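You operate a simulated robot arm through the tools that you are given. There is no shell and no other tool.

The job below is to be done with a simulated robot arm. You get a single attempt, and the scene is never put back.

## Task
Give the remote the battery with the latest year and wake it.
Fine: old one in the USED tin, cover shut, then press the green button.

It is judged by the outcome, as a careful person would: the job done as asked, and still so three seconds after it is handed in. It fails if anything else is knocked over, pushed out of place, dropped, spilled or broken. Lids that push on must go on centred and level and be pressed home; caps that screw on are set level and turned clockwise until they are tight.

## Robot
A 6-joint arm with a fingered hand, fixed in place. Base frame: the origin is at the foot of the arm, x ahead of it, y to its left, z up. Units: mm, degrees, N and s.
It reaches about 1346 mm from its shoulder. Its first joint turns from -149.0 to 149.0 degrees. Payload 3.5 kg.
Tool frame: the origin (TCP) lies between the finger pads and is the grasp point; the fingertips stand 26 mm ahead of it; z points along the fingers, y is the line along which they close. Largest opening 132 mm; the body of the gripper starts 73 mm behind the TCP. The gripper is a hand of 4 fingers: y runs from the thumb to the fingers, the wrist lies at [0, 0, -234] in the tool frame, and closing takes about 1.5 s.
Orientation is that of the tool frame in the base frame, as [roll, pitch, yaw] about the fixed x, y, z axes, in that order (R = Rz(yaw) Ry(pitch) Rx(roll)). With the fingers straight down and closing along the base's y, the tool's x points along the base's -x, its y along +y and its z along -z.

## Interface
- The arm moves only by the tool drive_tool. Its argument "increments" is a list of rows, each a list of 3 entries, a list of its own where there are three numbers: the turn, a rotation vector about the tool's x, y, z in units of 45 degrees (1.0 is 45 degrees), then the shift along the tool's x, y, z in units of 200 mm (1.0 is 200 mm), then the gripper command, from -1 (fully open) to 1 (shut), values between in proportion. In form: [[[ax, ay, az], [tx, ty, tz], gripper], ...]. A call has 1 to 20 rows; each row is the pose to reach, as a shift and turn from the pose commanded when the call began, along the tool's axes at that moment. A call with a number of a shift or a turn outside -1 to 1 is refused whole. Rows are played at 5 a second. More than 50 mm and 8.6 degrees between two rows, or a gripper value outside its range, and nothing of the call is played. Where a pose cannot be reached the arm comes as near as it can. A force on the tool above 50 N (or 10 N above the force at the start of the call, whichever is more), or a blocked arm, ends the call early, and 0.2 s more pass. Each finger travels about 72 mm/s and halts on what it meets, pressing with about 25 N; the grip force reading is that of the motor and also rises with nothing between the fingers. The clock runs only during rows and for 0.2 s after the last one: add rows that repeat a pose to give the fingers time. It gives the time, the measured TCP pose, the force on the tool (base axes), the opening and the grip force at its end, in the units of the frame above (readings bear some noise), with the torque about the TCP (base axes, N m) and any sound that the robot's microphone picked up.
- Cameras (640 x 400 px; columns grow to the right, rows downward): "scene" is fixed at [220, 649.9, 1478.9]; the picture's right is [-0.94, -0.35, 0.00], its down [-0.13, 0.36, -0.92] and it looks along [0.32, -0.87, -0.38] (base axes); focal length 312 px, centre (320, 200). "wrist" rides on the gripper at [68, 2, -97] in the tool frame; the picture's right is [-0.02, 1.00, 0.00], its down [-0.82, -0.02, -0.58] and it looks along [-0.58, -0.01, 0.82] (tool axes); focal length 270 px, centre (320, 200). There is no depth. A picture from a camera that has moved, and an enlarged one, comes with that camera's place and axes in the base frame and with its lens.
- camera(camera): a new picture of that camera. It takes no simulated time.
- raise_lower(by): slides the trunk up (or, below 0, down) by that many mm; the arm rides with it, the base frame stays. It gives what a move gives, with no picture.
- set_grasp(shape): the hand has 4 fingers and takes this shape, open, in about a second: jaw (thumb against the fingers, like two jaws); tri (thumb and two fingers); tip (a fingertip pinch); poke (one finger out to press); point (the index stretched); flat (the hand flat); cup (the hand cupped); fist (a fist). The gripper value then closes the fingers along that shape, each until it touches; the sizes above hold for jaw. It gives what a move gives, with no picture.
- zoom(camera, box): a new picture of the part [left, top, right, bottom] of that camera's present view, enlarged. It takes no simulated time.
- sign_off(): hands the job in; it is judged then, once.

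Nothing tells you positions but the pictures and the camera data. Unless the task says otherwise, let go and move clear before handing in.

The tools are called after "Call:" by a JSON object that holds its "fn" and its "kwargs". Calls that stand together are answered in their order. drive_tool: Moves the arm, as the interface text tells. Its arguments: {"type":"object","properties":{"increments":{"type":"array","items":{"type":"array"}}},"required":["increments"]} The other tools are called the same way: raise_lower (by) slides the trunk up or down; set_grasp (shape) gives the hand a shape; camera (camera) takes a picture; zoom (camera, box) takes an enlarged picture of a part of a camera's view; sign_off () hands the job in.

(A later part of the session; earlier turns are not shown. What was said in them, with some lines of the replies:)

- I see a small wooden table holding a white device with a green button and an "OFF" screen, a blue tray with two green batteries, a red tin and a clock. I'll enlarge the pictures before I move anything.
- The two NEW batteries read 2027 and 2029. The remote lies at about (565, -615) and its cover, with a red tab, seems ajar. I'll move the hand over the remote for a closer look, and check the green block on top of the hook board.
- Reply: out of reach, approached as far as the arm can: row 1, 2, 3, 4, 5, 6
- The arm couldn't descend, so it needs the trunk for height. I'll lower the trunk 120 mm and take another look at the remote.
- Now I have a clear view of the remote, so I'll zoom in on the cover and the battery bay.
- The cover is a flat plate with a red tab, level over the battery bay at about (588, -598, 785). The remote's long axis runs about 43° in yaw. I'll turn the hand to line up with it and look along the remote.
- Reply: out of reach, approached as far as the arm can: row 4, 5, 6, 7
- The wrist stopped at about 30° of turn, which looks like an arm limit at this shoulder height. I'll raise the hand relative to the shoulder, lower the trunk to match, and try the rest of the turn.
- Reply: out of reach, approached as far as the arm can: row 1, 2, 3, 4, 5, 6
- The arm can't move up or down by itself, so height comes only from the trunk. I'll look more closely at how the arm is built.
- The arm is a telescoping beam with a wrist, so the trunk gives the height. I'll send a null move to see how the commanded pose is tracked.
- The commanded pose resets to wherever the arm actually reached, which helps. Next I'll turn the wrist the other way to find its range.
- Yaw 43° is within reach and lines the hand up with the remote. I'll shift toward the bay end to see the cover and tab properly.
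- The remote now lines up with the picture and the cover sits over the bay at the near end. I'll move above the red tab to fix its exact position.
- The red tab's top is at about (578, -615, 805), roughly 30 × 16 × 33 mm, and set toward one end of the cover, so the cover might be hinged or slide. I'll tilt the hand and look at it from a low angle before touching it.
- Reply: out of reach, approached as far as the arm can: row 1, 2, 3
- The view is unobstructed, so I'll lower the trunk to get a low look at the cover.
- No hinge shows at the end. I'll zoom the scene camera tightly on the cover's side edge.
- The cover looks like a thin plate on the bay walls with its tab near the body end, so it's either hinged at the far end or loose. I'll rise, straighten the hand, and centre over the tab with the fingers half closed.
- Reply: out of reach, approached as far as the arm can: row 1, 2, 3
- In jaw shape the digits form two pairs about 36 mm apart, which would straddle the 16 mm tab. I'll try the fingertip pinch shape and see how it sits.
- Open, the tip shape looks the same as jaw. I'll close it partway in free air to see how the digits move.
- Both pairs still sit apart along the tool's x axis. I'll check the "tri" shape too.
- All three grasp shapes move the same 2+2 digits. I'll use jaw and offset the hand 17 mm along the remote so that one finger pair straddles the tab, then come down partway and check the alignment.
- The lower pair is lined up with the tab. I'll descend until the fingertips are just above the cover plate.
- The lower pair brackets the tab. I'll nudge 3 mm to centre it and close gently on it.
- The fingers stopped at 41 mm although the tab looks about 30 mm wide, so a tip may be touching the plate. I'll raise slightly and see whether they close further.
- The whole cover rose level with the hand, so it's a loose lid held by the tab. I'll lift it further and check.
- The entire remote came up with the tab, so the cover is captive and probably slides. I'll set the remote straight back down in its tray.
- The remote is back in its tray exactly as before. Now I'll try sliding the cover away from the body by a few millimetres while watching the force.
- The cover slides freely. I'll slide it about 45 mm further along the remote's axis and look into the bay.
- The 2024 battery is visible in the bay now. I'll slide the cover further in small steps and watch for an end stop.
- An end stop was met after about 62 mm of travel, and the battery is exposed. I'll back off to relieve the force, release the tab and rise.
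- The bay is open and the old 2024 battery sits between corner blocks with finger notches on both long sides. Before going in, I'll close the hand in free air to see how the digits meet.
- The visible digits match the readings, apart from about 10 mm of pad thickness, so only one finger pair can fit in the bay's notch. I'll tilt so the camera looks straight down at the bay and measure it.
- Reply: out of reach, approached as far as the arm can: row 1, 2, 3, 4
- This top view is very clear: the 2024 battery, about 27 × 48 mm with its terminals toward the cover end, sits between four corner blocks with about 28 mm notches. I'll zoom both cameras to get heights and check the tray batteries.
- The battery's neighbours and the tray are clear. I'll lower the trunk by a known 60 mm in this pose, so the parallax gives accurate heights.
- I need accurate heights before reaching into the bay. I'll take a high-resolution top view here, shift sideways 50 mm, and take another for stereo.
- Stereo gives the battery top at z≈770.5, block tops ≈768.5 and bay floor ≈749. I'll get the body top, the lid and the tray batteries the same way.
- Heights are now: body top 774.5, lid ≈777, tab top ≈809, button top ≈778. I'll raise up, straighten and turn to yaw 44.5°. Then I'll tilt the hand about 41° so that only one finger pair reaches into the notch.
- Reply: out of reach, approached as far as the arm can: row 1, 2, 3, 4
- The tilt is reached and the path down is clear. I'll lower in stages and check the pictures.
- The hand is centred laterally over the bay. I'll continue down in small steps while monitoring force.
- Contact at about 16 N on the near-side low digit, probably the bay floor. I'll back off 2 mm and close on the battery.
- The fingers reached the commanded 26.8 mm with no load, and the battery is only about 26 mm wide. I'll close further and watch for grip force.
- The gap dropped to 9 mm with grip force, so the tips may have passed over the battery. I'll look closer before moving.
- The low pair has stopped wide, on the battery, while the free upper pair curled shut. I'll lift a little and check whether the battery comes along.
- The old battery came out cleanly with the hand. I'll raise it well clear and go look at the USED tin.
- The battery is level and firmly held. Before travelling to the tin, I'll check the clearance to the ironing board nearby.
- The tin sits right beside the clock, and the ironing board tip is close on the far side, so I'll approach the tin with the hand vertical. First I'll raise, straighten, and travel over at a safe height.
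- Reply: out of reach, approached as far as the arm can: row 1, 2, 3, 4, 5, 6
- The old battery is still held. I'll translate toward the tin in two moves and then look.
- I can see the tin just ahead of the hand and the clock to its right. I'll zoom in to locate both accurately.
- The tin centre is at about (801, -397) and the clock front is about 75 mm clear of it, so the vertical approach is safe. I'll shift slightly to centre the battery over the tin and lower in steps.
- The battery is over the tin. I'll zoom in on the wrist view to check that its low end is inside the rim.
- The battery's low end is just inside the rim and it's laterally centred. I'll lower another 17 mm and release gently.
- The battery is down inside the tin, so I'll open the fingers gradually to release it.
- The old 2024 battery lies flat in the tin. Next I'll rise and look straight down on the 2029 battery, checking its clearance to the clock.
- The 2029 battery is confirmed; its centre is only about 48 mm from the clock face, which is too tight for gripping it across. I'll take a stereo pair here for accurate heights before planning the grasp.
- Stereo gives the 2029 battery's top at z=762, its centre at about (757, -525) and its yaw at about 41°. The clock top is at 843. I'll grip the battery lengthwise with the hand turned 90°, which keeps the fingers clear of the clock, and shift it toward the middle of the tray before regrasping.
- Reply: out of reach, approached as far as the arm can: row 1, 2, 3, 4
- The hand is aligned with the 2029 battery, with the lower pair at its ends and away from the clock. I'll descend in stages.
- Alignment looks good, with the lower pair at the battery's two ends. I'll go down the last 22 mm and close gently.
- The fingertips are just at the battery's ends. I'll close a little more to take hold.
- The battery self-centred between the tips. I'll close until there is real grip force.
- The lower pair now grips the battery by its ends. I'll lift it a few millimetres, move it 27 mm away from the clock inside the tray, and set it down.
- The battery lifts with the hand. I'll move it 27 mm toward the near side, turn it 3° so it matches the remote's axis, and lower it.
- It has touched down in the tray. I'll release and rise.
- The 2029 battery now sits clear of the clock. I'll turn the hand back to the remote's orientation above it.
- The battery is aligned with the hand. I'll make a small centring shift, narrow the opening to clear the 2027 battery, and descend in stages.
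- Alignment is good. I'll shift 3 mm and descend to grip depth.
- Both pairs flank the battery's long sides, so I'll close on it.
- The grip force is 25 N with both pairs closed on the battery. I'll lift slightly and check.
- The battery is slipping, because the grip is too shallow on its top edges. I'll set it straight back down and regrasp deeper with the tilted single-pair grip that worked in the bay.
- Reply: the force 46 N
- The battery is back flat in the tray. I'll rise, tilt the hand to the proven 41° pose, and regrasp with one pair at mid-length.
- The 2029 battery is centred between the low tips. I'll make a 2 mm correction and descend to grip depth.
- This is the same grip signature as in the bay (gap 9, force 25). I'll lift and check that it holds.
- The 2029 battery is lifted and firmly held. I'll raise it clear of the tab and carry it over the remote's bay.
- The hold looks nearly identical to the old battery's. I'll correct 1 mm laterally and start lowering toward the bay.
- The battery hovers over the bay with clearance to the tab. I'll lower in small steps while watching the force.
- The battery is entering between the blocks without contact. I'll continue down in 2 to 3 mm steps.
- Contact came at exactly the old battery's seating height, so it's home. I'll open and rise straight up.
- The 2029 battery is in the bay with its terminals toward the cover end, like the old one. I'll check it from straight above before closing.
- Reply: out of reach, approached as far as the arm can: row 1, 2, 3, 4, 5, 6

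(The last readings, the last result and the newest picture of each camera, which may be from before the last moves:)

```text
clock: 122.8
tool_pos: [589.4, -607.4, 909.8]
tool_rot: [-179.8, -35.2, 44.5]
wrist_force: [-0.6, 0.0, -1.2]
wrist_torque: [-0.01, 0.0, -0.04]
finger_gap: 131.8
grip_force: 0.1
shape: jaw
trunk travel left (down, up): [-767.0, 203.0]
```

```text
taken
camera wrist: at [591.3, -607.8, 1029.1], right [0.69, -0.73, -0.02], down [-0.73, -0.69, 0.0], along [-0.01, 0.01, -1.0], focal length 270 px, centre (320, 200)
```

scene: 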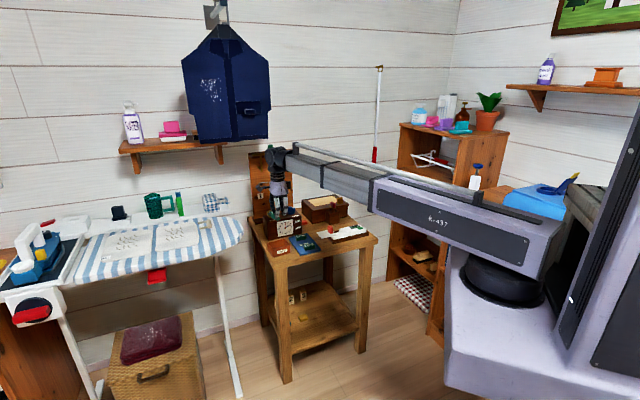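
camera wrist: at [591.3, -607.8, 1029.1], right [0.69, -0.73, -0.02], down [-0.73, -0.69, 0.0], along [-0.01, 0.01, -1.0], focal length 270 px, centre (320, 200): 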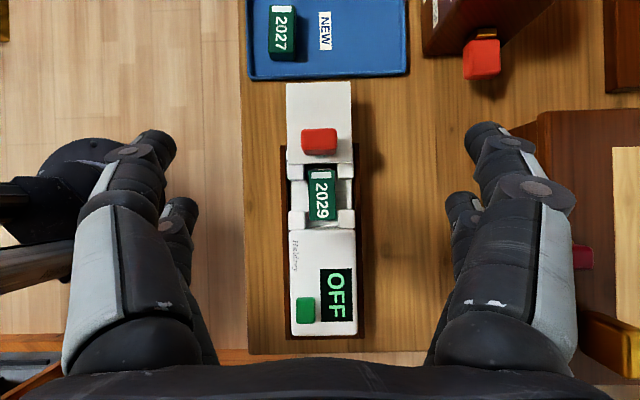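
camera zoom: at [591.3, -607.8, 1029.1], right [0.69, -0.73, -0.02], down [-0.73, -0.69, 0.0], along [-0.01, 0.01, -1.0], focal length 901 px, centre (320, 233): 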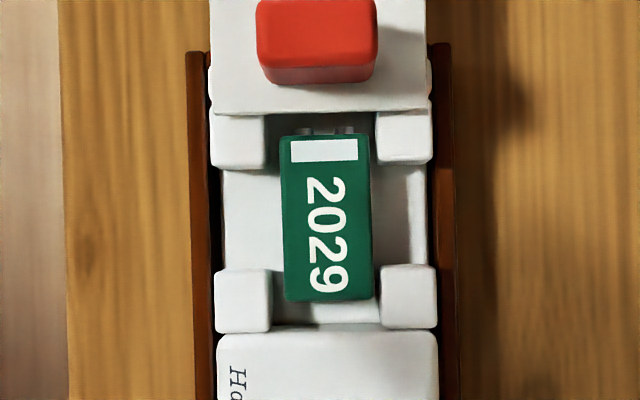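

The new battery sits exactly as the old one did. Next I'll straighten up, go back over the red tab and slide the cover shut.

Call:
{"fn": "drive_tool", "kwargs": {"increments": [[[0, -0.16, 0], [0.035, 0, 0.075], -0.7], [[0, -0.32, 0], [0.07, 0, 0.15], -0.4], [[0, -0.48, 0], [0.105, 0, 0.225], -0.2], [[0, -0.63, 0], [0.135, 0, 0.3], 0.0], [[0, -0.778, 0], [0.162, 0, 0.37], 0.0], [[0, -0.778, 0], [0.162, 0, 0.37], 0.0]]}}

Call:
{"fn": "camera", "kwargs": {"camera": "wrist"}}

Call:
{"fn": "zoom", "kwargs": {"camera": "wrist", "box": [240, 60, 400, 220]}}

```text
clock: 124.2
tool_pos: [637.6, -559.3, 868.3]
tool_rot: [-180.0, 0.0, 44.5]
wrist_force: [-0.1, -0.1, -1.3]
wrist_torque: [-0.01, 0.03, -0.01]
finger_gap: 66.6
grip_force: 0.0
shape: jaw
out of reach, approached as far as the arm can: row 1, 2, 3, 4
trunk travel left (down, up): [-767.0, 203.0]
```

```text
taken
camera wrist: at [688.7, -511.5, 964.9], right [0.68, -0.73, 0.0], down [-0.6, -0.56, 0.58], along [-0.42, -0.39, -0.82], focal length 270 px, centre (320, 200)
```

wrist: 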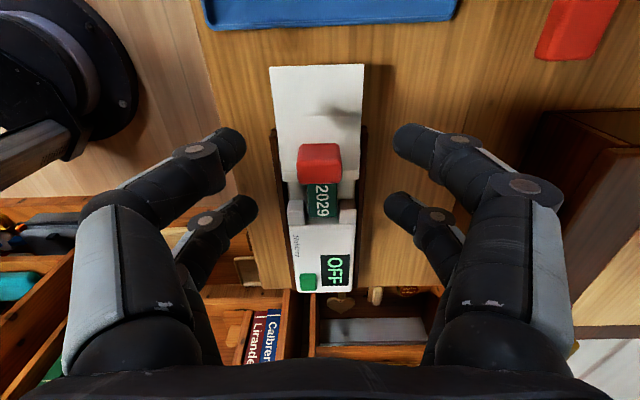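

```text
2.50 times, centred on (320, 140) of wrist
camera zoom: at [688.7, -511.5, 964.9], right [0.68, -0.73, 0.0], down [-0.6, -0.56, 0.58], along [-0.42, -0.39, -0.82], focal length 676 px, centre (320, 350)
```

zoom: 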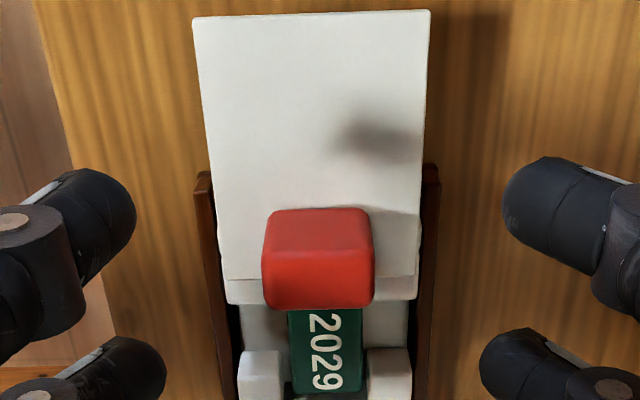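

The lower pair is exactly over the tab. I'll descend to the same grip height as before and close.

Call:
{"fn": "raise_lower", "kwargs": {"by": -62}}

Call:
{"fn": "drive_tool", "kwargs": {"increments": [[[0, 0, 0], [0, 0, 0], 0.2], [[0, 0, 0], [0, 0, 0], 0.4], [[0, 0, 0], [0, 0, 0], 0.6], [[0, 0, 0], [0, 0, 0], 0.7], [[0, 0, 0], [0, 0, 0], 0.7], [[0, 0, 0], [0, 0, 0], 0.7]]}}

Call:
{"fn": "camera", "kwargs": {"camera": "wrist"}}

```text
clock: 125.2
tool_pos: [639.4, -558.2, 806.5]
tool_rot: [-179.8, -0.1, 44.6]
wrist_force: [-0.5, 0.3, 0.5]
wrist_torque: [-0.05, -0.02, 0.0]
finger_gap: 66.8
grip_force: 0.3
shape: jaw
trunk travel left (down, up): [-705.0, 265.0]
```

```text
clock: 126.6
tool_pos: [638.0, -557.5, 806.3]
tool_rot: [-180.0, -0.1, 44.6]
wrist_force: [0.5, -0.9, 14.6]
wrist_torque: [-0.09, 0.16, 0.0]
finger_gap: 25.8
grip_force: 0.0
shape: jaw
trunk travel left (down, up): [-705.0, 265.0]
```

```text
taken
camera wrist: at [687.6, -510.9, 904.0], right [0.68, -0.73, 0.0], down [-0.6, -0.56, 0.58], along [-0.42, -0.39, -0.82], focal length 270 px, centre (320, 200)
```

wrist: 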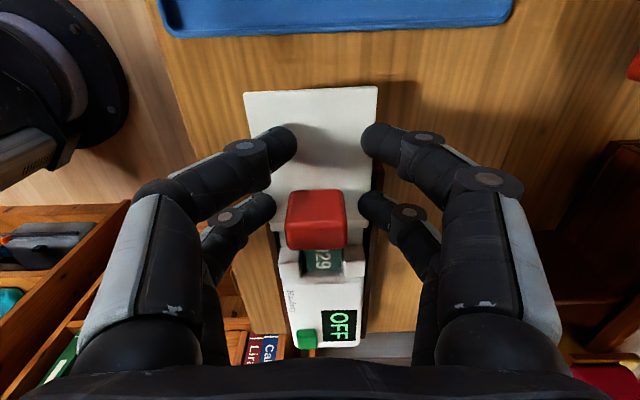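

The tab is held but the hand is pressing down about 15 N. I'll ease up slightly before sliding.

Call:
{"fn": "raise_lower", "kwargs": {"by": 1.5}}

Call:
{"fn": "zoom", "kwargs": {"camera": "wrist", "box": [230, 80, 410, 280]}}

Call:
{"fn": "zoom", "kwargs": {"camera": "scene", "box": [315, 205, 375, 255]}}

```text
clock: 127.1
tool_pos: [638.0, -558.7, 807.1]
tool_rot: [-179.9, 0.0, 44.5]
wrist_force: [0.7, 0.3, 2.1]
wrist_torque: [0.08, 0.16, -0.04]
finger_gap: 24.7
grip_force: 0.1
shape: jaw
trunk travel left (down, up): [-706.0, 264.0]
```

```text
2.00 times, centred on (320, 180) of wrist
camera zoom: at [688.2, -511.5, 904.5], right [0.68, -0.73, 0.0], down [-0.6, -0.56, 0.58], along [-0.42, -0.39, -0.82], focal length 541 px, centre (320, 240)
```

zoom: 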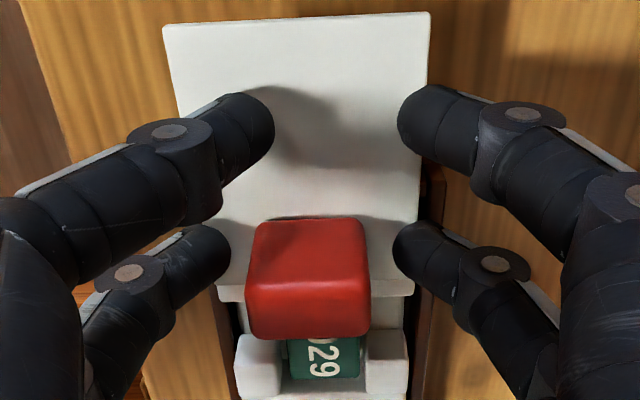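

```text
8.00 times, centred on (345, 230) of scene
camera zoom: at [220.0, 649.9, 1478.9], right [-0.94, -0.35, 0.0], down [-0.13, 0.36, -0.92], along [0.32, -0.87, -0.38], focal length 2495 px, centre (120, -40)
```

zoom: 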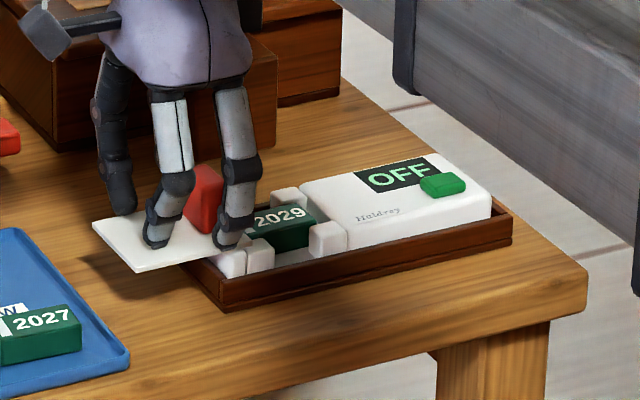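

The tab is gripped by the lower pair. I'll slide the cover closed along the remote's axis, most of the way first.

Call:
{"fn": "drive_tool", "kwargs": {"increments": [[[0, 0, 0], [-0.03, 0, 0], 0.7], [[0, 0, 0], [-0.07, 0, 0], 0.7], [[0, 0, 0], [-0.11, 0, 0], 0.7], [[0, 0, 0], [-0.15, 0, 0], 0.7], [[0, 0, 0], [-0.19, 0, 0], 0.7], [[0, 0, 0], [-0.23, 0, 0], 0.7], [[0, 0, 0], [-0.27, 0, 0], 0.7]]}}

Call:
{"fn": "zoom", "kwargs": {"camera": "scene", "box": [315, 205, 375, 255]}}

Call:
{"fn": "zoom", "kwargs": {"camera": "wrist", "box": [230, 80, 410, 280]}}

```text
clock: 128.7
tool_pos: [599.5, -597.2, 806.6]
tool_rot: [179.9, 0.0, 44.5]
wrist_force: [2.3, -2.0, 2.9]
wrist_torque: [-0.01, 0.05, -0.01]
finger_gap: 24.5
grip_force: 0.1
shape: jaw
trunk travel left (down, up): [-706.0, 264.0]
```

```text
8.00 times, centred on (345, 230) of scene
camera zoom: at [220.0, 649.9, 1478.9], right [-0.94, -0.35, 0.0], down [-0.13, 0.36, -0.92], along [0.32, -0.87, -0.38], focal length 2495 px, centre (120, -40)
```

zoom: 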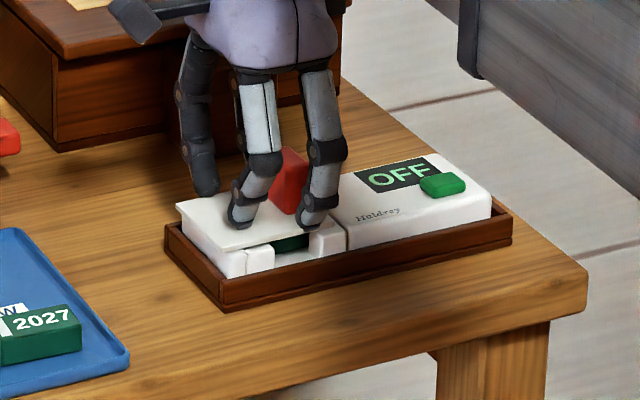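

```text
2.00 times, centred on (320, 180) of wrist
camera zoom: at [649.9, -550.0, 904.5], right [0.68, -0.73, 0.0], down [-0.6, -0.56, 0.58], along [-0.42, -0.39, -0.82], focal length 541 px, centre (320, 240)
```

zoom: 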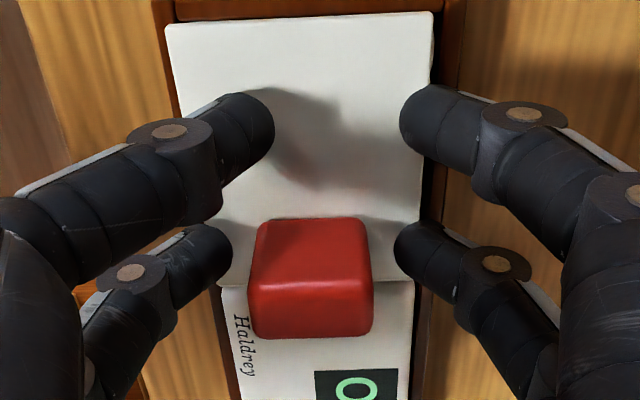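

Nearly shut, with about 8 to 9 mm remaining. I'll push on gently until the end stop.

Call:
{"fn": "drive_tool", "kwargs": {"increments": [[[0, 0, 0], [-0.015, 0, 0], 0.7], [[0, 0, 0], [-0.03, 0, 0], 0.7], [[0, 0, 0], [-0.04, 0, 0], 0.7], [[0, 0, 0], [-0.05, 0, 0], 0.7]]}}

Call:
{"fn": "zoom", "kwargs": {"camera": "scene", "box": [325, 205, 375, 250]}}

Call:
{"fn": "zoom", "kwargs": {"camera": "wrist", "box": [230, 80, 410, 280]}}

```text
clock: 129.7
tool_pos: [593.8, -603.3, 807.3]
tool_rot: [-179.9, -0.1, 44.5]
wrist_force: [5.3, 0.6, 3.9]
wrist_torque: [0.05, 0.0, -0.06]
finger_gap: 24.3
grip_force: 0.1
shape: jaw
trunk travel left (down, up): [-706.0, 264.0]
```

```text
8.89 times, centred on (350, 228) of scene
camera zoom: at [220.0, 649.9, 1478.9], right [-0.94, -0.35, 0.0], down [-0.13, 0.36, -0.92], along [0.32, -0.87, -0.38], focal length 2773 px, centre (53, -44)
```

zoom: 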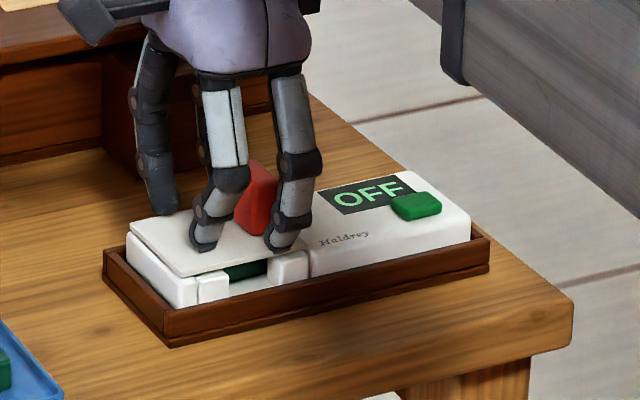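

```text
2.00 times, centred on (320, 180) of wrist
camera zoom: at [643.0, -556.0, 904.6], right [0.68, -0.73, 0.0], down [-0.6, -0.56, 0.58], along [-0.42, -0.39, -0.82], focal length 541 px, centre (320, 240)
```

zoom: 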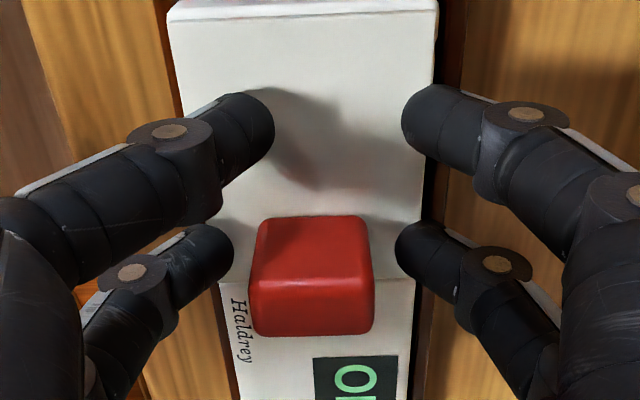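

The cover meets light resistance. I'll press a couple of millimetres more to make sure it's against its stop.

Call:
{"fn": "drive_tool", "kwargs": {"increments": [[[0, 0, 0], [-0.01, 0, 0], 0.7], [[0, 0, 0], [-0.02, 0, 0], 0.7], [[0, 0, 0], [-0.02, 0, 0], 0.7]]}}

Call:
{"fn": "zoom", "kwargs": {"camera": "wrist", "box": [230, 80, 410, 280]}}

```text
clock: 130.5
tool_pos: [590.0, -605.2, 807.1]
tool_rot: [-179.9, -0.2, 44.5]
wrist_force: [4.7, 3.1, 3.3]
wrist_torque: [0.11, -0.05, -0.09]
finger_gap: 24.5
grip_force: 0.2
shape: jaw
trunk travel left (down, up): [-706.0, 264.0]
```

```text
2.00 times, centred on (320, 180) of wrist
camera zoom: at [640.2, -559.0, 904.6], right [0.68, -0.73, 0.0], down [-0.6, -0.56, 0.58], along [-0.42, -0.39, -0.82], focal length 541 px, centre (320, 240)
```

zoom: 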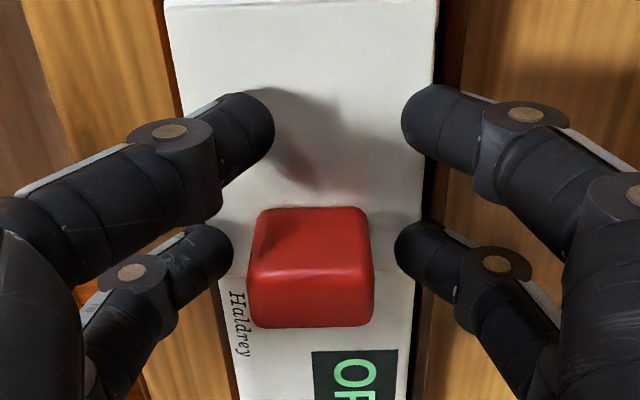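

The fingers slipped on the tab, so the cover is against its stop. I'll release, rise and compare it with its original closed look.

Call:
{"fn": "drive_tool", "kwargs": {"increments": [[[0, 0, 0], [0.01, 0, 0], 0.5], [[0, 0, 0], [0.01, 0, 0], 0.2], [[0, 0, 0], [0.01, 0, 0], 0.0], [[0, 0, 0], [0.01, 0, 0], 0.0], [[0, 0, 0], [0.01, 0, 0], 0.0]]}}

Call:
{"fn": "raise_lower", "kwargs": {"by": 75}}

Call:
{"fn": "zoom", "kwargs": {"camera": "scene", "box": [328, 218, 360, 242]}}

Call:
{"fn": "zoom", "kwargs": {"camera": "wrist", "box": [240, 40, 420, 220]}}

```text
clock: 131.7
tool_pos: [591.5, -604.9, 807.2]
tool_rot: [180.0, -0.1, 44.5]
wrist_force: [0.2, 0.4, 0.0]
wrist_torque: [-0.02, 0.03, 0.02]
finger_gap: 65.6
grip_force: 0.1
shape: jaw
trunk travel left (down, up): [-706.0, 264.0]
```

```text
clock: 132.8
tool_pos: [591.3, -604.0, 881.9]
tool_rot: [-179.9, -0.1, 44.5]
wrist_force: [0.6, 0.2, -0.3]
wrist_torque: [0.01, 0.01, 0.0]
finger_gap: 65.3
grip_force: 0.1
shape: jaw
trunk travel left (down, up): [-781.0, 189.0]
```

```text
16.00 times, centred on (344, 230) of scene
camera zoom: at [220.0, 649.9, 1478.9], right [-0.94, -0.35, 0.0], down [-0.13, 0.36, -0.92], along [0.32, -0.87, -0.38], focal length 4991 px, centre (-64, -280)
```

zoom: 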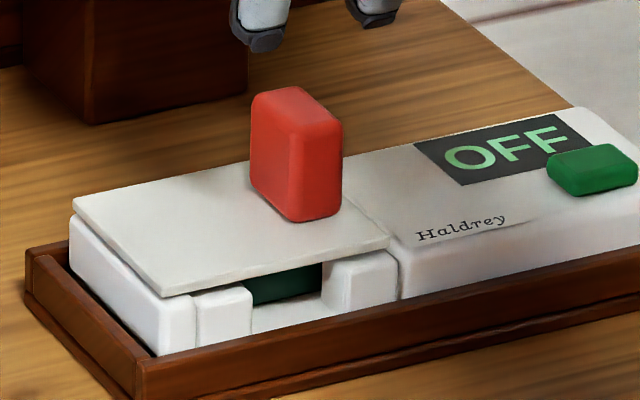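

```text
2.22 times, centred on (330, 130) of wrist
camera zoom: at [641.4, -558.0, 979.4], right [0.68, -0.73, 0.0], down [-0.6, -0.56, 0.58], along [-0.42, -0.39, -0.82], focal length 601 px, centre (298, 356)
```

zoom: 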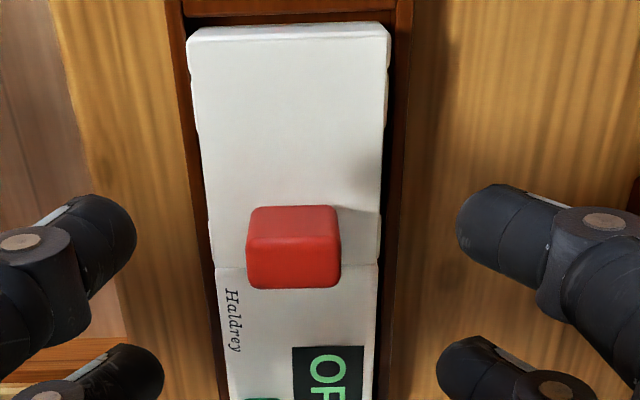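

The cover is shut exactly as it was at the start. Next I'll set the "poke" shape to press the green button and see where the finger sits.

Call:
{"fn": "raise_lower", "kwargs": {"by": 40}}

Call:
{"fn": "set_grasp", "kwargs": {"shape": "poke"}}

Call:
{"fn": "camera", "kwargs": {"camera": "wrist"}}

Call:
{"fn": "zoom", "kwargs": {"camera": "scene", "box": [310, 170, 390, 250]}}

```text
clock: 133.7
tool_pos: [591.6, -604.7, 923.7]
tool_rot: [-179.8, 0.0, 44.5]
wrist_force: [-0.7, 0.6, -0.1]
wrist_torque: [-0.04, 0.02, 0.03]
finger_gap: 65.5
grip_force: 0.0
shape: jaw
trunk travel left (down, up): [-821.0, 149.0]
```

```text
clock: 134.6
tool_pos: [590.5, -605.1, 922.8]
tool_rot: [-180.0, -0.1, 44.5]
wrist_force: [0.3, 0.4, 0.1]
wrist_torque: [-0.02, -0.02, 0.0]
finger_gap: 0.0
grip_force: 0.0
shape: poke
trunk travel left (down, up): [-821.0, 149.0]
```

```text
taken
camera wrist: at [641.4, -558.0, 1019.5], right [0.68, -0.73, 0.0], down [-0.6, -0.56, 0.58], along [-0.42, -0.39, -0.82], focal length 270 px, centre (320, 200)
```

wrist: 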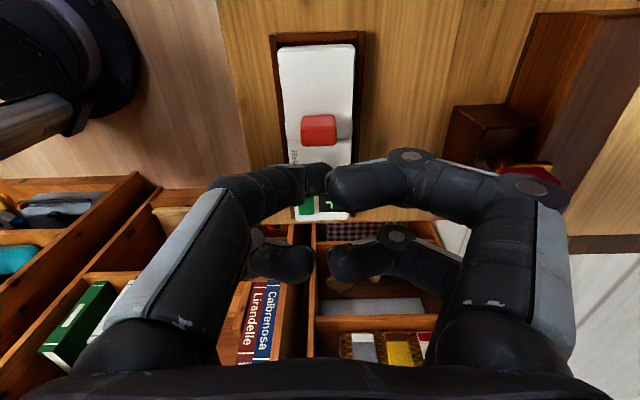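

```text
5.00 times, centred on (350, 210) of scene
camera zoom: at [220.0, 649.9, 1478.9], right [-0.94, -0.35, 0.0], down [-0.13, 0.36, -0.92], along [0.32, -0.87, -0.38], focal length 1560 px, centre (170, 150)
```

zoom: 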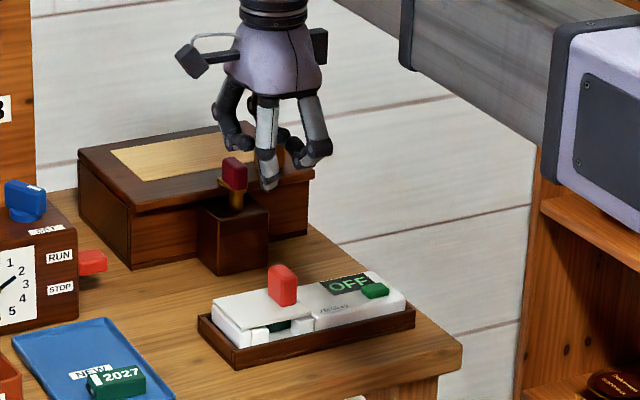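

Call:
{"fn": "zoom", "kwargs": {"camera": "wrist", "box": [240, 120, 400, 280]}}

Call:
{"fn": "zoom", "kwargs": {"camera": "scene", "box": [335, 175, 375, 215]}}

```text
2.50 times, centred on (320, 200) of wrist
camera zoom: at [641.4, -558.0, 1019.5], right [0.68, -0.73, 0.0], down [-0.6, -0.56, 0.58], along [-0.42, -0.39, -0.82], focal length 676 px, centre (320, 200)
```

zoom: 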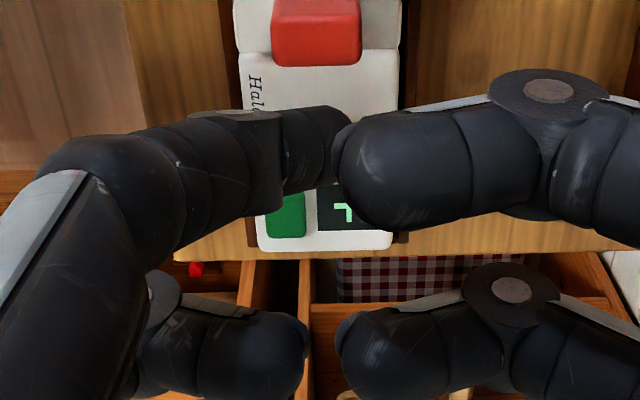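

```text
10.00 times, centred on (355, 195) of scene
camera zoom: at [220.0, 649.9, 1478.9], right [-0.94, -0.35, 0.0], down [-0.13, 0.36, -0.92], along [0.32, -0.87, -0.38], focal length 3119 px, centre (-30, 250)
```

zoom: 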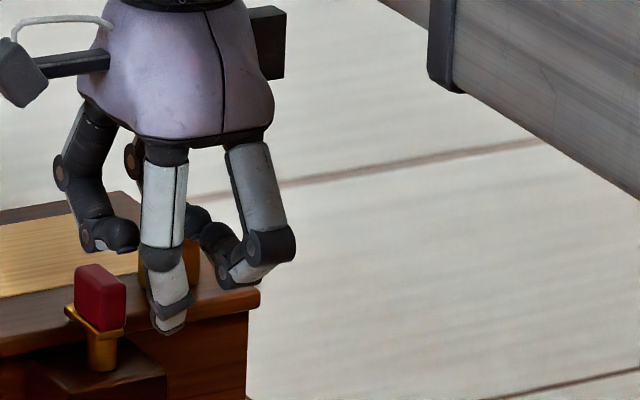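

The extended finger's tip reaches well beyond the folded ones. I'll move over the green button and come down partway to see how the tip lines up.

Call:
{"fn": "drive_tool", "kwargs": {"increments": [[[0, 0, 0], [-0.13, -0.021, 0], 1], [[0, 0, 0], [-0.26, -0.043, 0], 1], [[0, 0, 0], [-0.39, -0.064, 0], 1], [[0, 0, 0], [-0.52, -0.086, 0], 1], [[0, 0, 0], [-0.52, -0.086, 0], 1]]}}

Call:
{"fn": "raise_lower", "kwargs": {"by": -85}}

Call:
{"fn": "camera", "kwargs": {"camera": "wrist"}}

Call:
{"fn": "zoom", "kwargs": {"camera": "scene", "box": [335, 195, 385, 245]}}

```text
clock: 135.8
tool_pos: [506.5, -666.6, 922.6]
tool_rot: [-179.9, 0.0, 44.4]
wrist_force: [-0.9, 0.3, 0.4]
wrist_torque: [0.02, -0.01, 0.03]
finger_gap: 0.1
grip_force: 25.2
shape: jaw
trunk travel left (down, up): [-821.0, 149.0]
```

```text
clock: 137.0
tool_pos: [506.3, -665.7, 837.7]
tool_rot: [-179.9, -0.1, 44.5]
wrist_force: [0.5, 0.2, -0.1]
wrist_torque: [0.01, 0.0, -0.01]
finger_gap: 0.0
grip_force: 25.3
shape: jaw
trunk travel left (down, up): [-736.0, 234.0]
```

```text
taken
camera wrist: at [556.3, -618.9, 934.6], right [0.68, -0.73, 0.0], down [-0.6, -0.56, 0.58], along [-0.42, -0.39, -0.82], focal length 270 px, centre (320, 200)
```

wrist: 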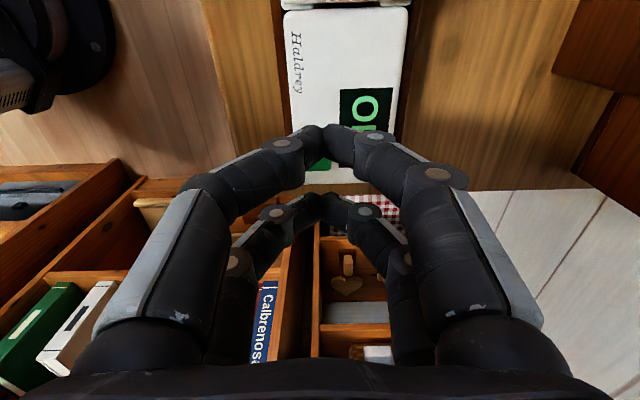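

```text
8.00 times, centred on (360, 220) of scene
camera zoom: at [220.0, 649.9, 1478.9], right [-0.94, -0.35, 0.0], down [-0.13, 0.36, -0.92], along [0.32, -0.87, -0.38], focal length 2495 px, centre (0, 40)
```

zoom: 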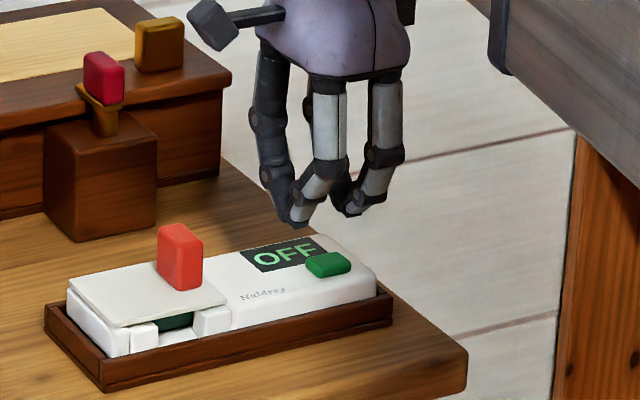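

A gripper value of 1 put the hand back to jaw. I'll set poke again here, at a safe height, and use an "open" value for any moves from now on.

Call:
{"fn": "set_grasp", "kwargs": {"shape": "poke"}}

Call:
{"fn": "zoom", "kwargs": {"camera": "wrist", "box": [220, 80, 420, 260]}}

Call:
{"fn": "zoom", "kwargs": {"camera": "scene", "box": [335, 195, 385, 245]}}

```text
clock: 137.9
tool_pos: [506.3, -666.6, 836.2]
tool_rot: [-179.9, -0.1, 44.6]
wrist_force: [0.1, -0.1, 0.5]
wrist_torque: [-0.05, 0.03, -0.01]
finger_gap: 0.3
grip_force: 0.1
shape: poke
trunk travel left (down, up): [-736.0, 234.0]
```

```text
2.22 times, centred on (320, 170) of wrist
camera zoom: at [556.3, -619.0, 934.5], right [0.68, -0.73, 0.0], down [-0.6, -0.56, 0.58], along [-0.42, -0.39, -0.82], focal length 601 px, centre (320, 267)
```

zoom: 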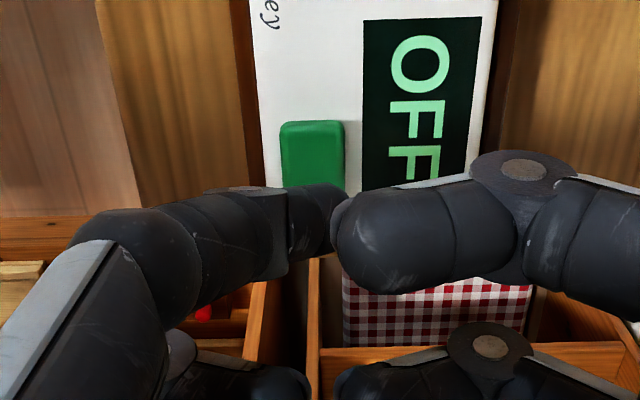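

```text
8.00 times, centred on (360, 220) of scene
camera zoom: at [220.0, 649.9, 1478.9], right [-0.94, -0.35, 0.0], down [-0.13, 0.36, -0.92], along [0.32, -0.87, -0.38], focal length 2495 px, centre (0, 40)
```

zoom: 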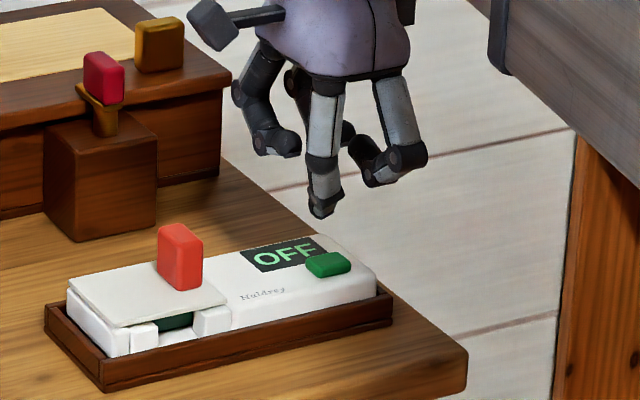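

The poke finger points straight down with its tip about 5 mm toward the bay side of the button centre. I'll shift 5 mm with the open value and check that the shape is kept.

Call:
{"fn": "drive_tool", "kwargs": {"increments": [[[0, 0, 0], [-0.0125, 0, 0], -1], [[0, 0, 0], [-0.025, 0, 0], -1], [[0, 0, 0], [-0.025, 0, 0], -1]]}}

Call:
{"fn": "zoom", "kwargs": {"camera": "wrist", "box": [220, 80, 420, 260]}}

Call:
{"fn": "zoom", "kwargs": {"camera": "scene", "box": [345, 200, 385, 240]}}

```text
clock: 138.7
tool_pos: [502.8, -668.5, 838.2]
tool_rot: [-179.9, -0.2, 44.5]
wrist_force: [0.3, -0.3, -0.2]
wrist_torque: [0.01, -0.01, 0.0]
finger_gap: 0.0
grip_force: 0.1
shape: poke
trunk travel left (down, up): [-736.0, 234.0]
```

```text
2.22 times, centred on (320, 170) of wrist
camera zoom: at [552.4, -622.3, 934.5], right [0.68, -0.73, 0.0], down [-0.6, -0.56, 0.58], along [-0.42, -0.39, -0.82], focal length 601 px, centre (320, 267)
```

zoom: 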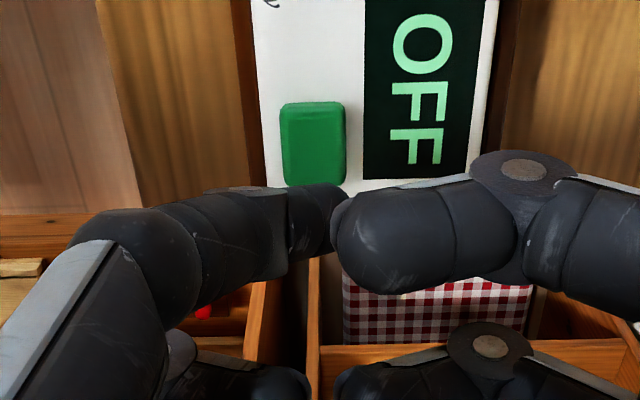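

```text
10.00 times, centred on (365, 220) of scene
camera zoom: at [220.0, 649.9, 1478.9], right [-0.94, -0.35, 0.0], down [-0.13, 0.36, -0.92], along [0.32, -0.87, -0.38], focal length 3119 px, centre (-130, 0)
```

zoom: 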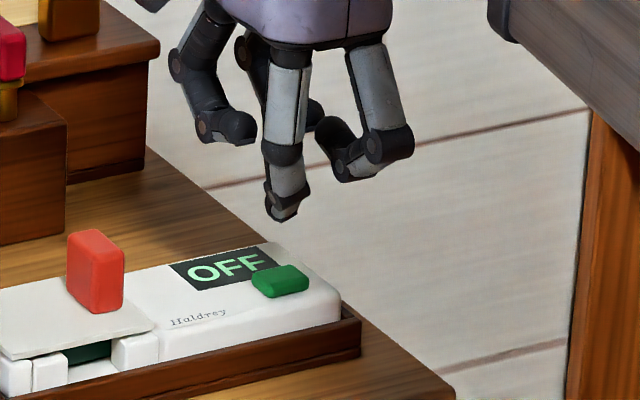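

The poke shape holds. I'll make a small correction and lower toward the button, stopping just above it to check alignment.

Call:
{"fn": "drive_tool", "kwargs": {"increments": [[[0, 0, 0], [0.01, -0.007, 0], -1], [[0, 0, 0], [0.01, -0.007, 0], -1]]}}

Call:
{"fn": "raise_lower", "kwargs": {"by": -22}}

Call:
{"fn": "zoom", "kwargs": {"camera": "wrist", "box": [220, 80, 420, 260]}}

Call:
{"fn": "zoom", "kwargs": {"camera": "scene", "box": [345, 205, 385, 245]}}

```text
clock: 139.3
tool_pos: [503.8, -667.1, 837.3]
tool_rot: [180.0, -0.1, 44.5]
wrist_force: [0.3, 0.4, 0.8]
wrist_torque: [-0.02, 0.01, -0.01]
finger_gap: 0.0
grip_force: 0.1
shape: poke
trunk travel left (down, up): [-736.0, 234.0]
```

```text
clock: 139.9
tool_pos: [503.4, -667.8, 816.2]
tool_rot: [-179.9, -0.1, 44.5]
wrist_force: [-1.0, -0.2, 0.0]
wrist_torque: [-0.01, 0.0, -0.01]
finger_gap: 0.0
grip_force: 0.1
shape: poke
trunk travel left (down, up): [-714.0, 256.0]
```

```text
2.22 times, centred on (320, 170) of wrist
camera zoom: at [553.1, -620.2, 912.5], right [0.68, -0.73, 0.0], down [-0.6, -0.56, 0.58], along [-0.42, -0.39, -0.82], focal length 601 px, centre (320, 267)
```

zoom: 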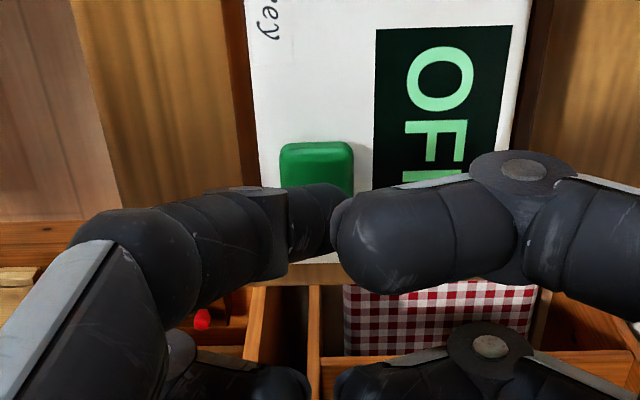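

```text
10.00 times, centred on (365, 225) of scene
camera zoom: at [220.0, 649.9, 1478.9], right [-0.94, -0.35, 0.0], down [-0.13, 0.36, -0.92], along [0.32, -0.87, -0.38], focal length 3119 px, centre (-130, -50)
```

zoom: 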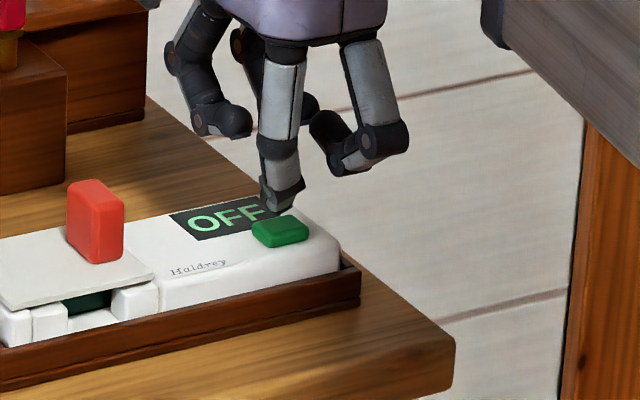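

The tip is a few millimetres above the button and well aligned. I'll lower in small steps until contact.

Call:
{"fn": "raise_lower", "kwargs": {"by": -5}}

Call:
{"fn": "raise_lower", "kwargs": {"by": -2}}

Call:
{"fn": "zoom", "kwargs": {"camera": "scene", "box": [350, 210, 380, 240]}}

Call:
{"fn": "zoom", "kwargs": {"camera": "wrist", "box": [220, 80, 420, 260]}}

```text
clock: 140.5
tool_pos: [503.3, -666.8, 810.0]
tool_rot: [-180.0, -0.1, 44.5]
wrist_force: [0.0, 0.2, 0.0]
wrist_torque: [-0.01, 0.0, -0.02]
finger_gap: 0.0
grip_force: 0.0
shape: poke
trunk travel left (down, up): [-709.0, 261.0]
```

```text
clock: 141.0
tool_pos: [503.5, -667.1, 808.6]
tool_rot: [-179.8, -0.1, 44.4]
wrist_force: [-0.5, 0.3, 1.3]
wrist_torque: [-0.03, -0.01, 0.0]
finger_gap: 0.0
grip_force: 0.1
shape: poke
trunk travel left (down, up): [-707.0, 263.0]
```

```text
13.33 times, centred on (365, 225) of scene
camera zoom: at [220.0, 649.9, 1478.9], right [-0.94, -0.35, 0.0], down [-0.13, 0.36, -0.92], along [0.32, -0.87, -0.38], focal length 4159 px, centre (-280, -133)
```

zoom: 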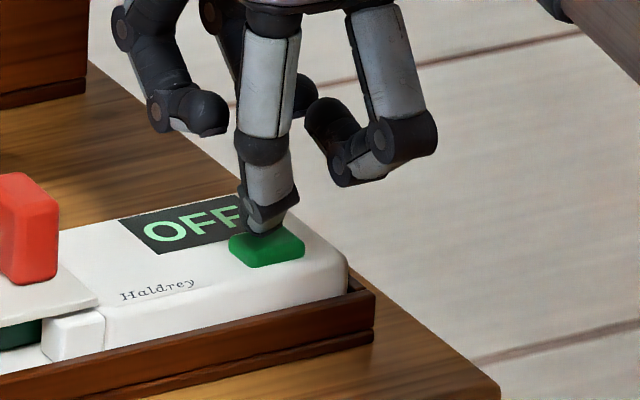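

```text
2.22 times, centred on (320, 170) of wrist
camera zoom: at [553.1, -620.1, 905.6], right [0.68, -0.73, 0.0], down [-0.6, -0.56, 0.58], along [-0.42, -0.39, -0.82], focal length 601 px, centre (320, 267)
```

zoom: 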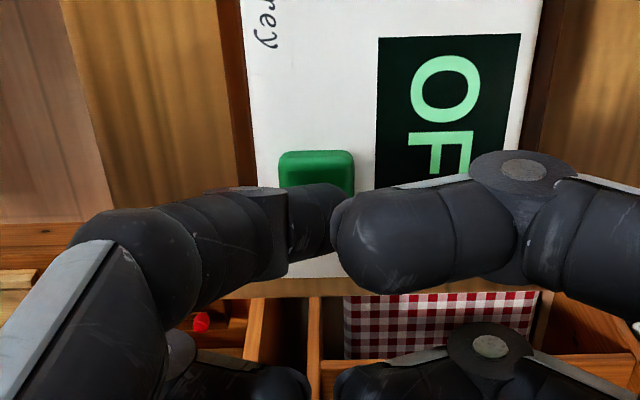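

The tip is just touching the far half of the button. I'll rise 3 mm, shift 3 mm toward the button centre, and press.

Call:
{"fn": "raise_lower", "kwargs": {"by": 3}}

Call:
{"fn": "drive_tool", "kwargs": {"increments": [[[0, 0, 0], [0, -0.015, 0], -1], [[0, 0, 0], [0, -0.015, 0], -1]]}}

Call:
{"fn": "raise_lower", "kwargs": {"by": -4}}

Call:
{"fn": "raise_lower", "kwargs": {"by": -1.5}}

Call:
{"fn": "zoom", "kwargs": {"camera": "scene", "box": [350, 210, 380, 240]}}

```text
clock: 141.5
tool_pos: [503.5, -668.0, 811.5]
tool_rot: [-179.9, -0.1, 44.5]
wrist_force: [-0.6, -0.3, 0.8]
wrist_torque: [0.0, -0.01, 0.01]
finger_gap: 0.0
grip_force: 0.1
shape: poke
trunk travel left (down, up): [-710.0, 260.0]
```

```text
clock: 142.1
tool_pos: [502.6, -665.2, 810.6]
tool_rot: [-179.9, -0.1, 44.5]
wrist_force: [0.2, -0.2, -0.6]
wrist_torque: [0.03, -0.02, -0.01]
finger_gap: 0.0
grip_force: 0.1
shape: poke
trunk travel left (down, up): [-710.0, 260.0]
```

```text
clock: 142.7
tool_pos: [500.2, -664.6, 807.1]
tool_rot: [-179.9, -0.1, 44.4]
wrist_force: [0.3, 0.2, 1.0]
wrist_torque: [-0.04, 0.01, 0.0]
finger_gap: 0.1
grip_force: 0.0
shape: poke
trunk travel left (down, up): [-706.0, 264.0]
heard: click
```

```text
clock: 143.2
tool_pos: [500.6, -665.2, 806.3]
tool_rot: [-179.8, -0.1, 44.6]
wrist_force: [-0.7, -1.4, 1.5]
wrist_torque: [-0.01, -0.02, -0.01]
finger_gap: 0.0
grip_force: 0.1
shape: poke
trunk travel left (down, up): [-705.0, 265.0]
```

```text
13.33 times, centred on (365, 225) of scene
camera zoom: at [220.0, 649.9, 1478.9], right [-0.94, -0.35, 0.0], down [-0.13, 0.36, -0.92], along [0.32, -0.87, -0.38], focal length 4159 px, centre (-280, -133)
```

zoom: 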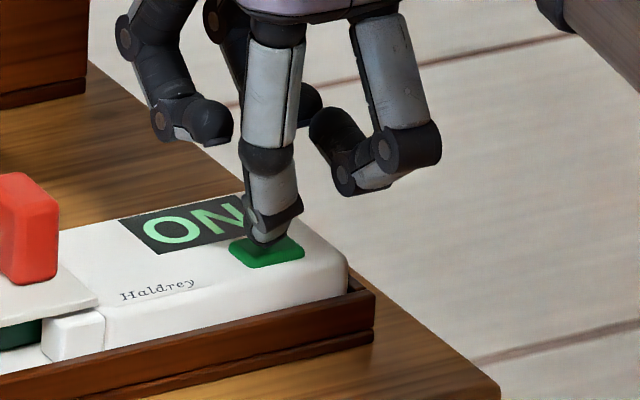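

There was a click and the display now reads ON. I'll lift straight off the button and check that everything stays as it should.

Call:
{"fn": "raise_lower", "kwargs": {"by": 120}}

Call:
{"fn": "zoom", "kwargs": {"camera": "scene", "box": [250, 190, 390, 270]}}

Call:
{"fn": "camera", "kwargs": {"camera": "wrist"}}

Call:
{"fn": "zoom", "kwargs": {"camera": "scene", "box": [328, 214, 378, 246]}}

```text
clock: 144.7
tool_pos: [502.1, -664.3, 926.1]
tool_rot: [-179.9, -0.2, 44.5]
wrist_force: [-0.1, -0.3, 0.7]
wrist_torque: [-0.02, -0.03, 0.01]
finger_gap: 0.0
grip_force: 0.1
shape: poke
trunk travel left (down, up): [-825.0, 145.0]
```

```text
4.57 times, centred on (320, 230) of scene
camera zoom: at [220.0, 649.9, 1478.9], right [-0.94, -0.35, 0.0], down [-0.13, 0.36, -0.92], along [0.32, -0.87, -0.38], focal length 1426 px, centre (320, 63)
```

zoom: 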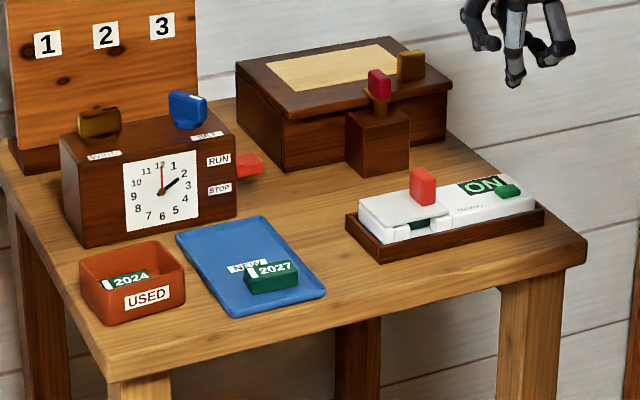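

```text
taken
camera wrist: at [551.1, -618.2, 1022.9], right [0.68, -0.73, 0.0], down [-0.6, -0.56, 0.58], along [-0.42, -0.39, -0.82], focal length 270 px, centre (320, 200)
```

wrist: 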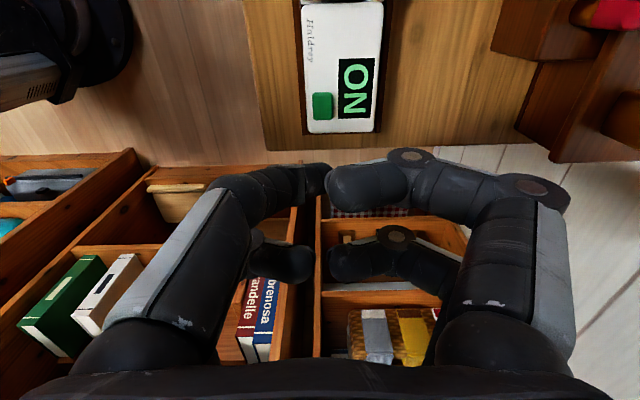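

```text
12.50 times, centred on (353, 230) of scene
camera zoom: at [220.0, 649.9, 1478.9], right [-0.94, -0.35, 0.0], down [-0.13, 0.36, -0.92], along [0.32, -0.87, -0.38], focal length 3899 px, centre (-92, -175)
```

zoom: 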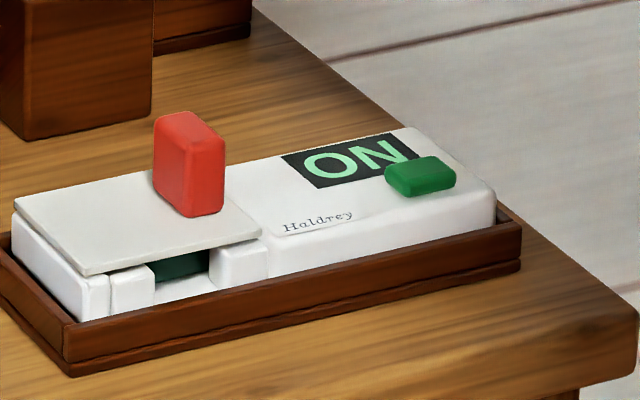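

The display reads ON, the cover is shut over the 2029 battery and the old 2024 battery lies in the USED tin. The 2027 battery, clock and boxes are untouched and the hand is clear, so I'm handing the job in.

Call:
{"fn": "sign_off", "kwargs": {}}

```text
The job is handed in.
```

The remote now has the 2029 battery, the latest of the two new ones, and its display reads ON.

- **Old battery:** the 2024 battery lies flat in the USED tin.
- **Cover:** it is slid shut against its stop, as it was at the start. I pressed the green button after that, heard one click, and the display switched from OFF to ON.
- **Small shifts:** the remote sits about 1.5 mm further along inside its wooden tray than before. My first pull on the tab lifted the remote about 20 mm, and I set it straight back down.
- **Regrasp:** my first grip on the 2029 battery slipped. I set it back down and picked it up again with a deeper grip. Pressing it back down put up to about 45 N on the tray, and I saw no damage.

The 2027 battery, the clock and the boxes are where they were, and the hand is clear of the table.
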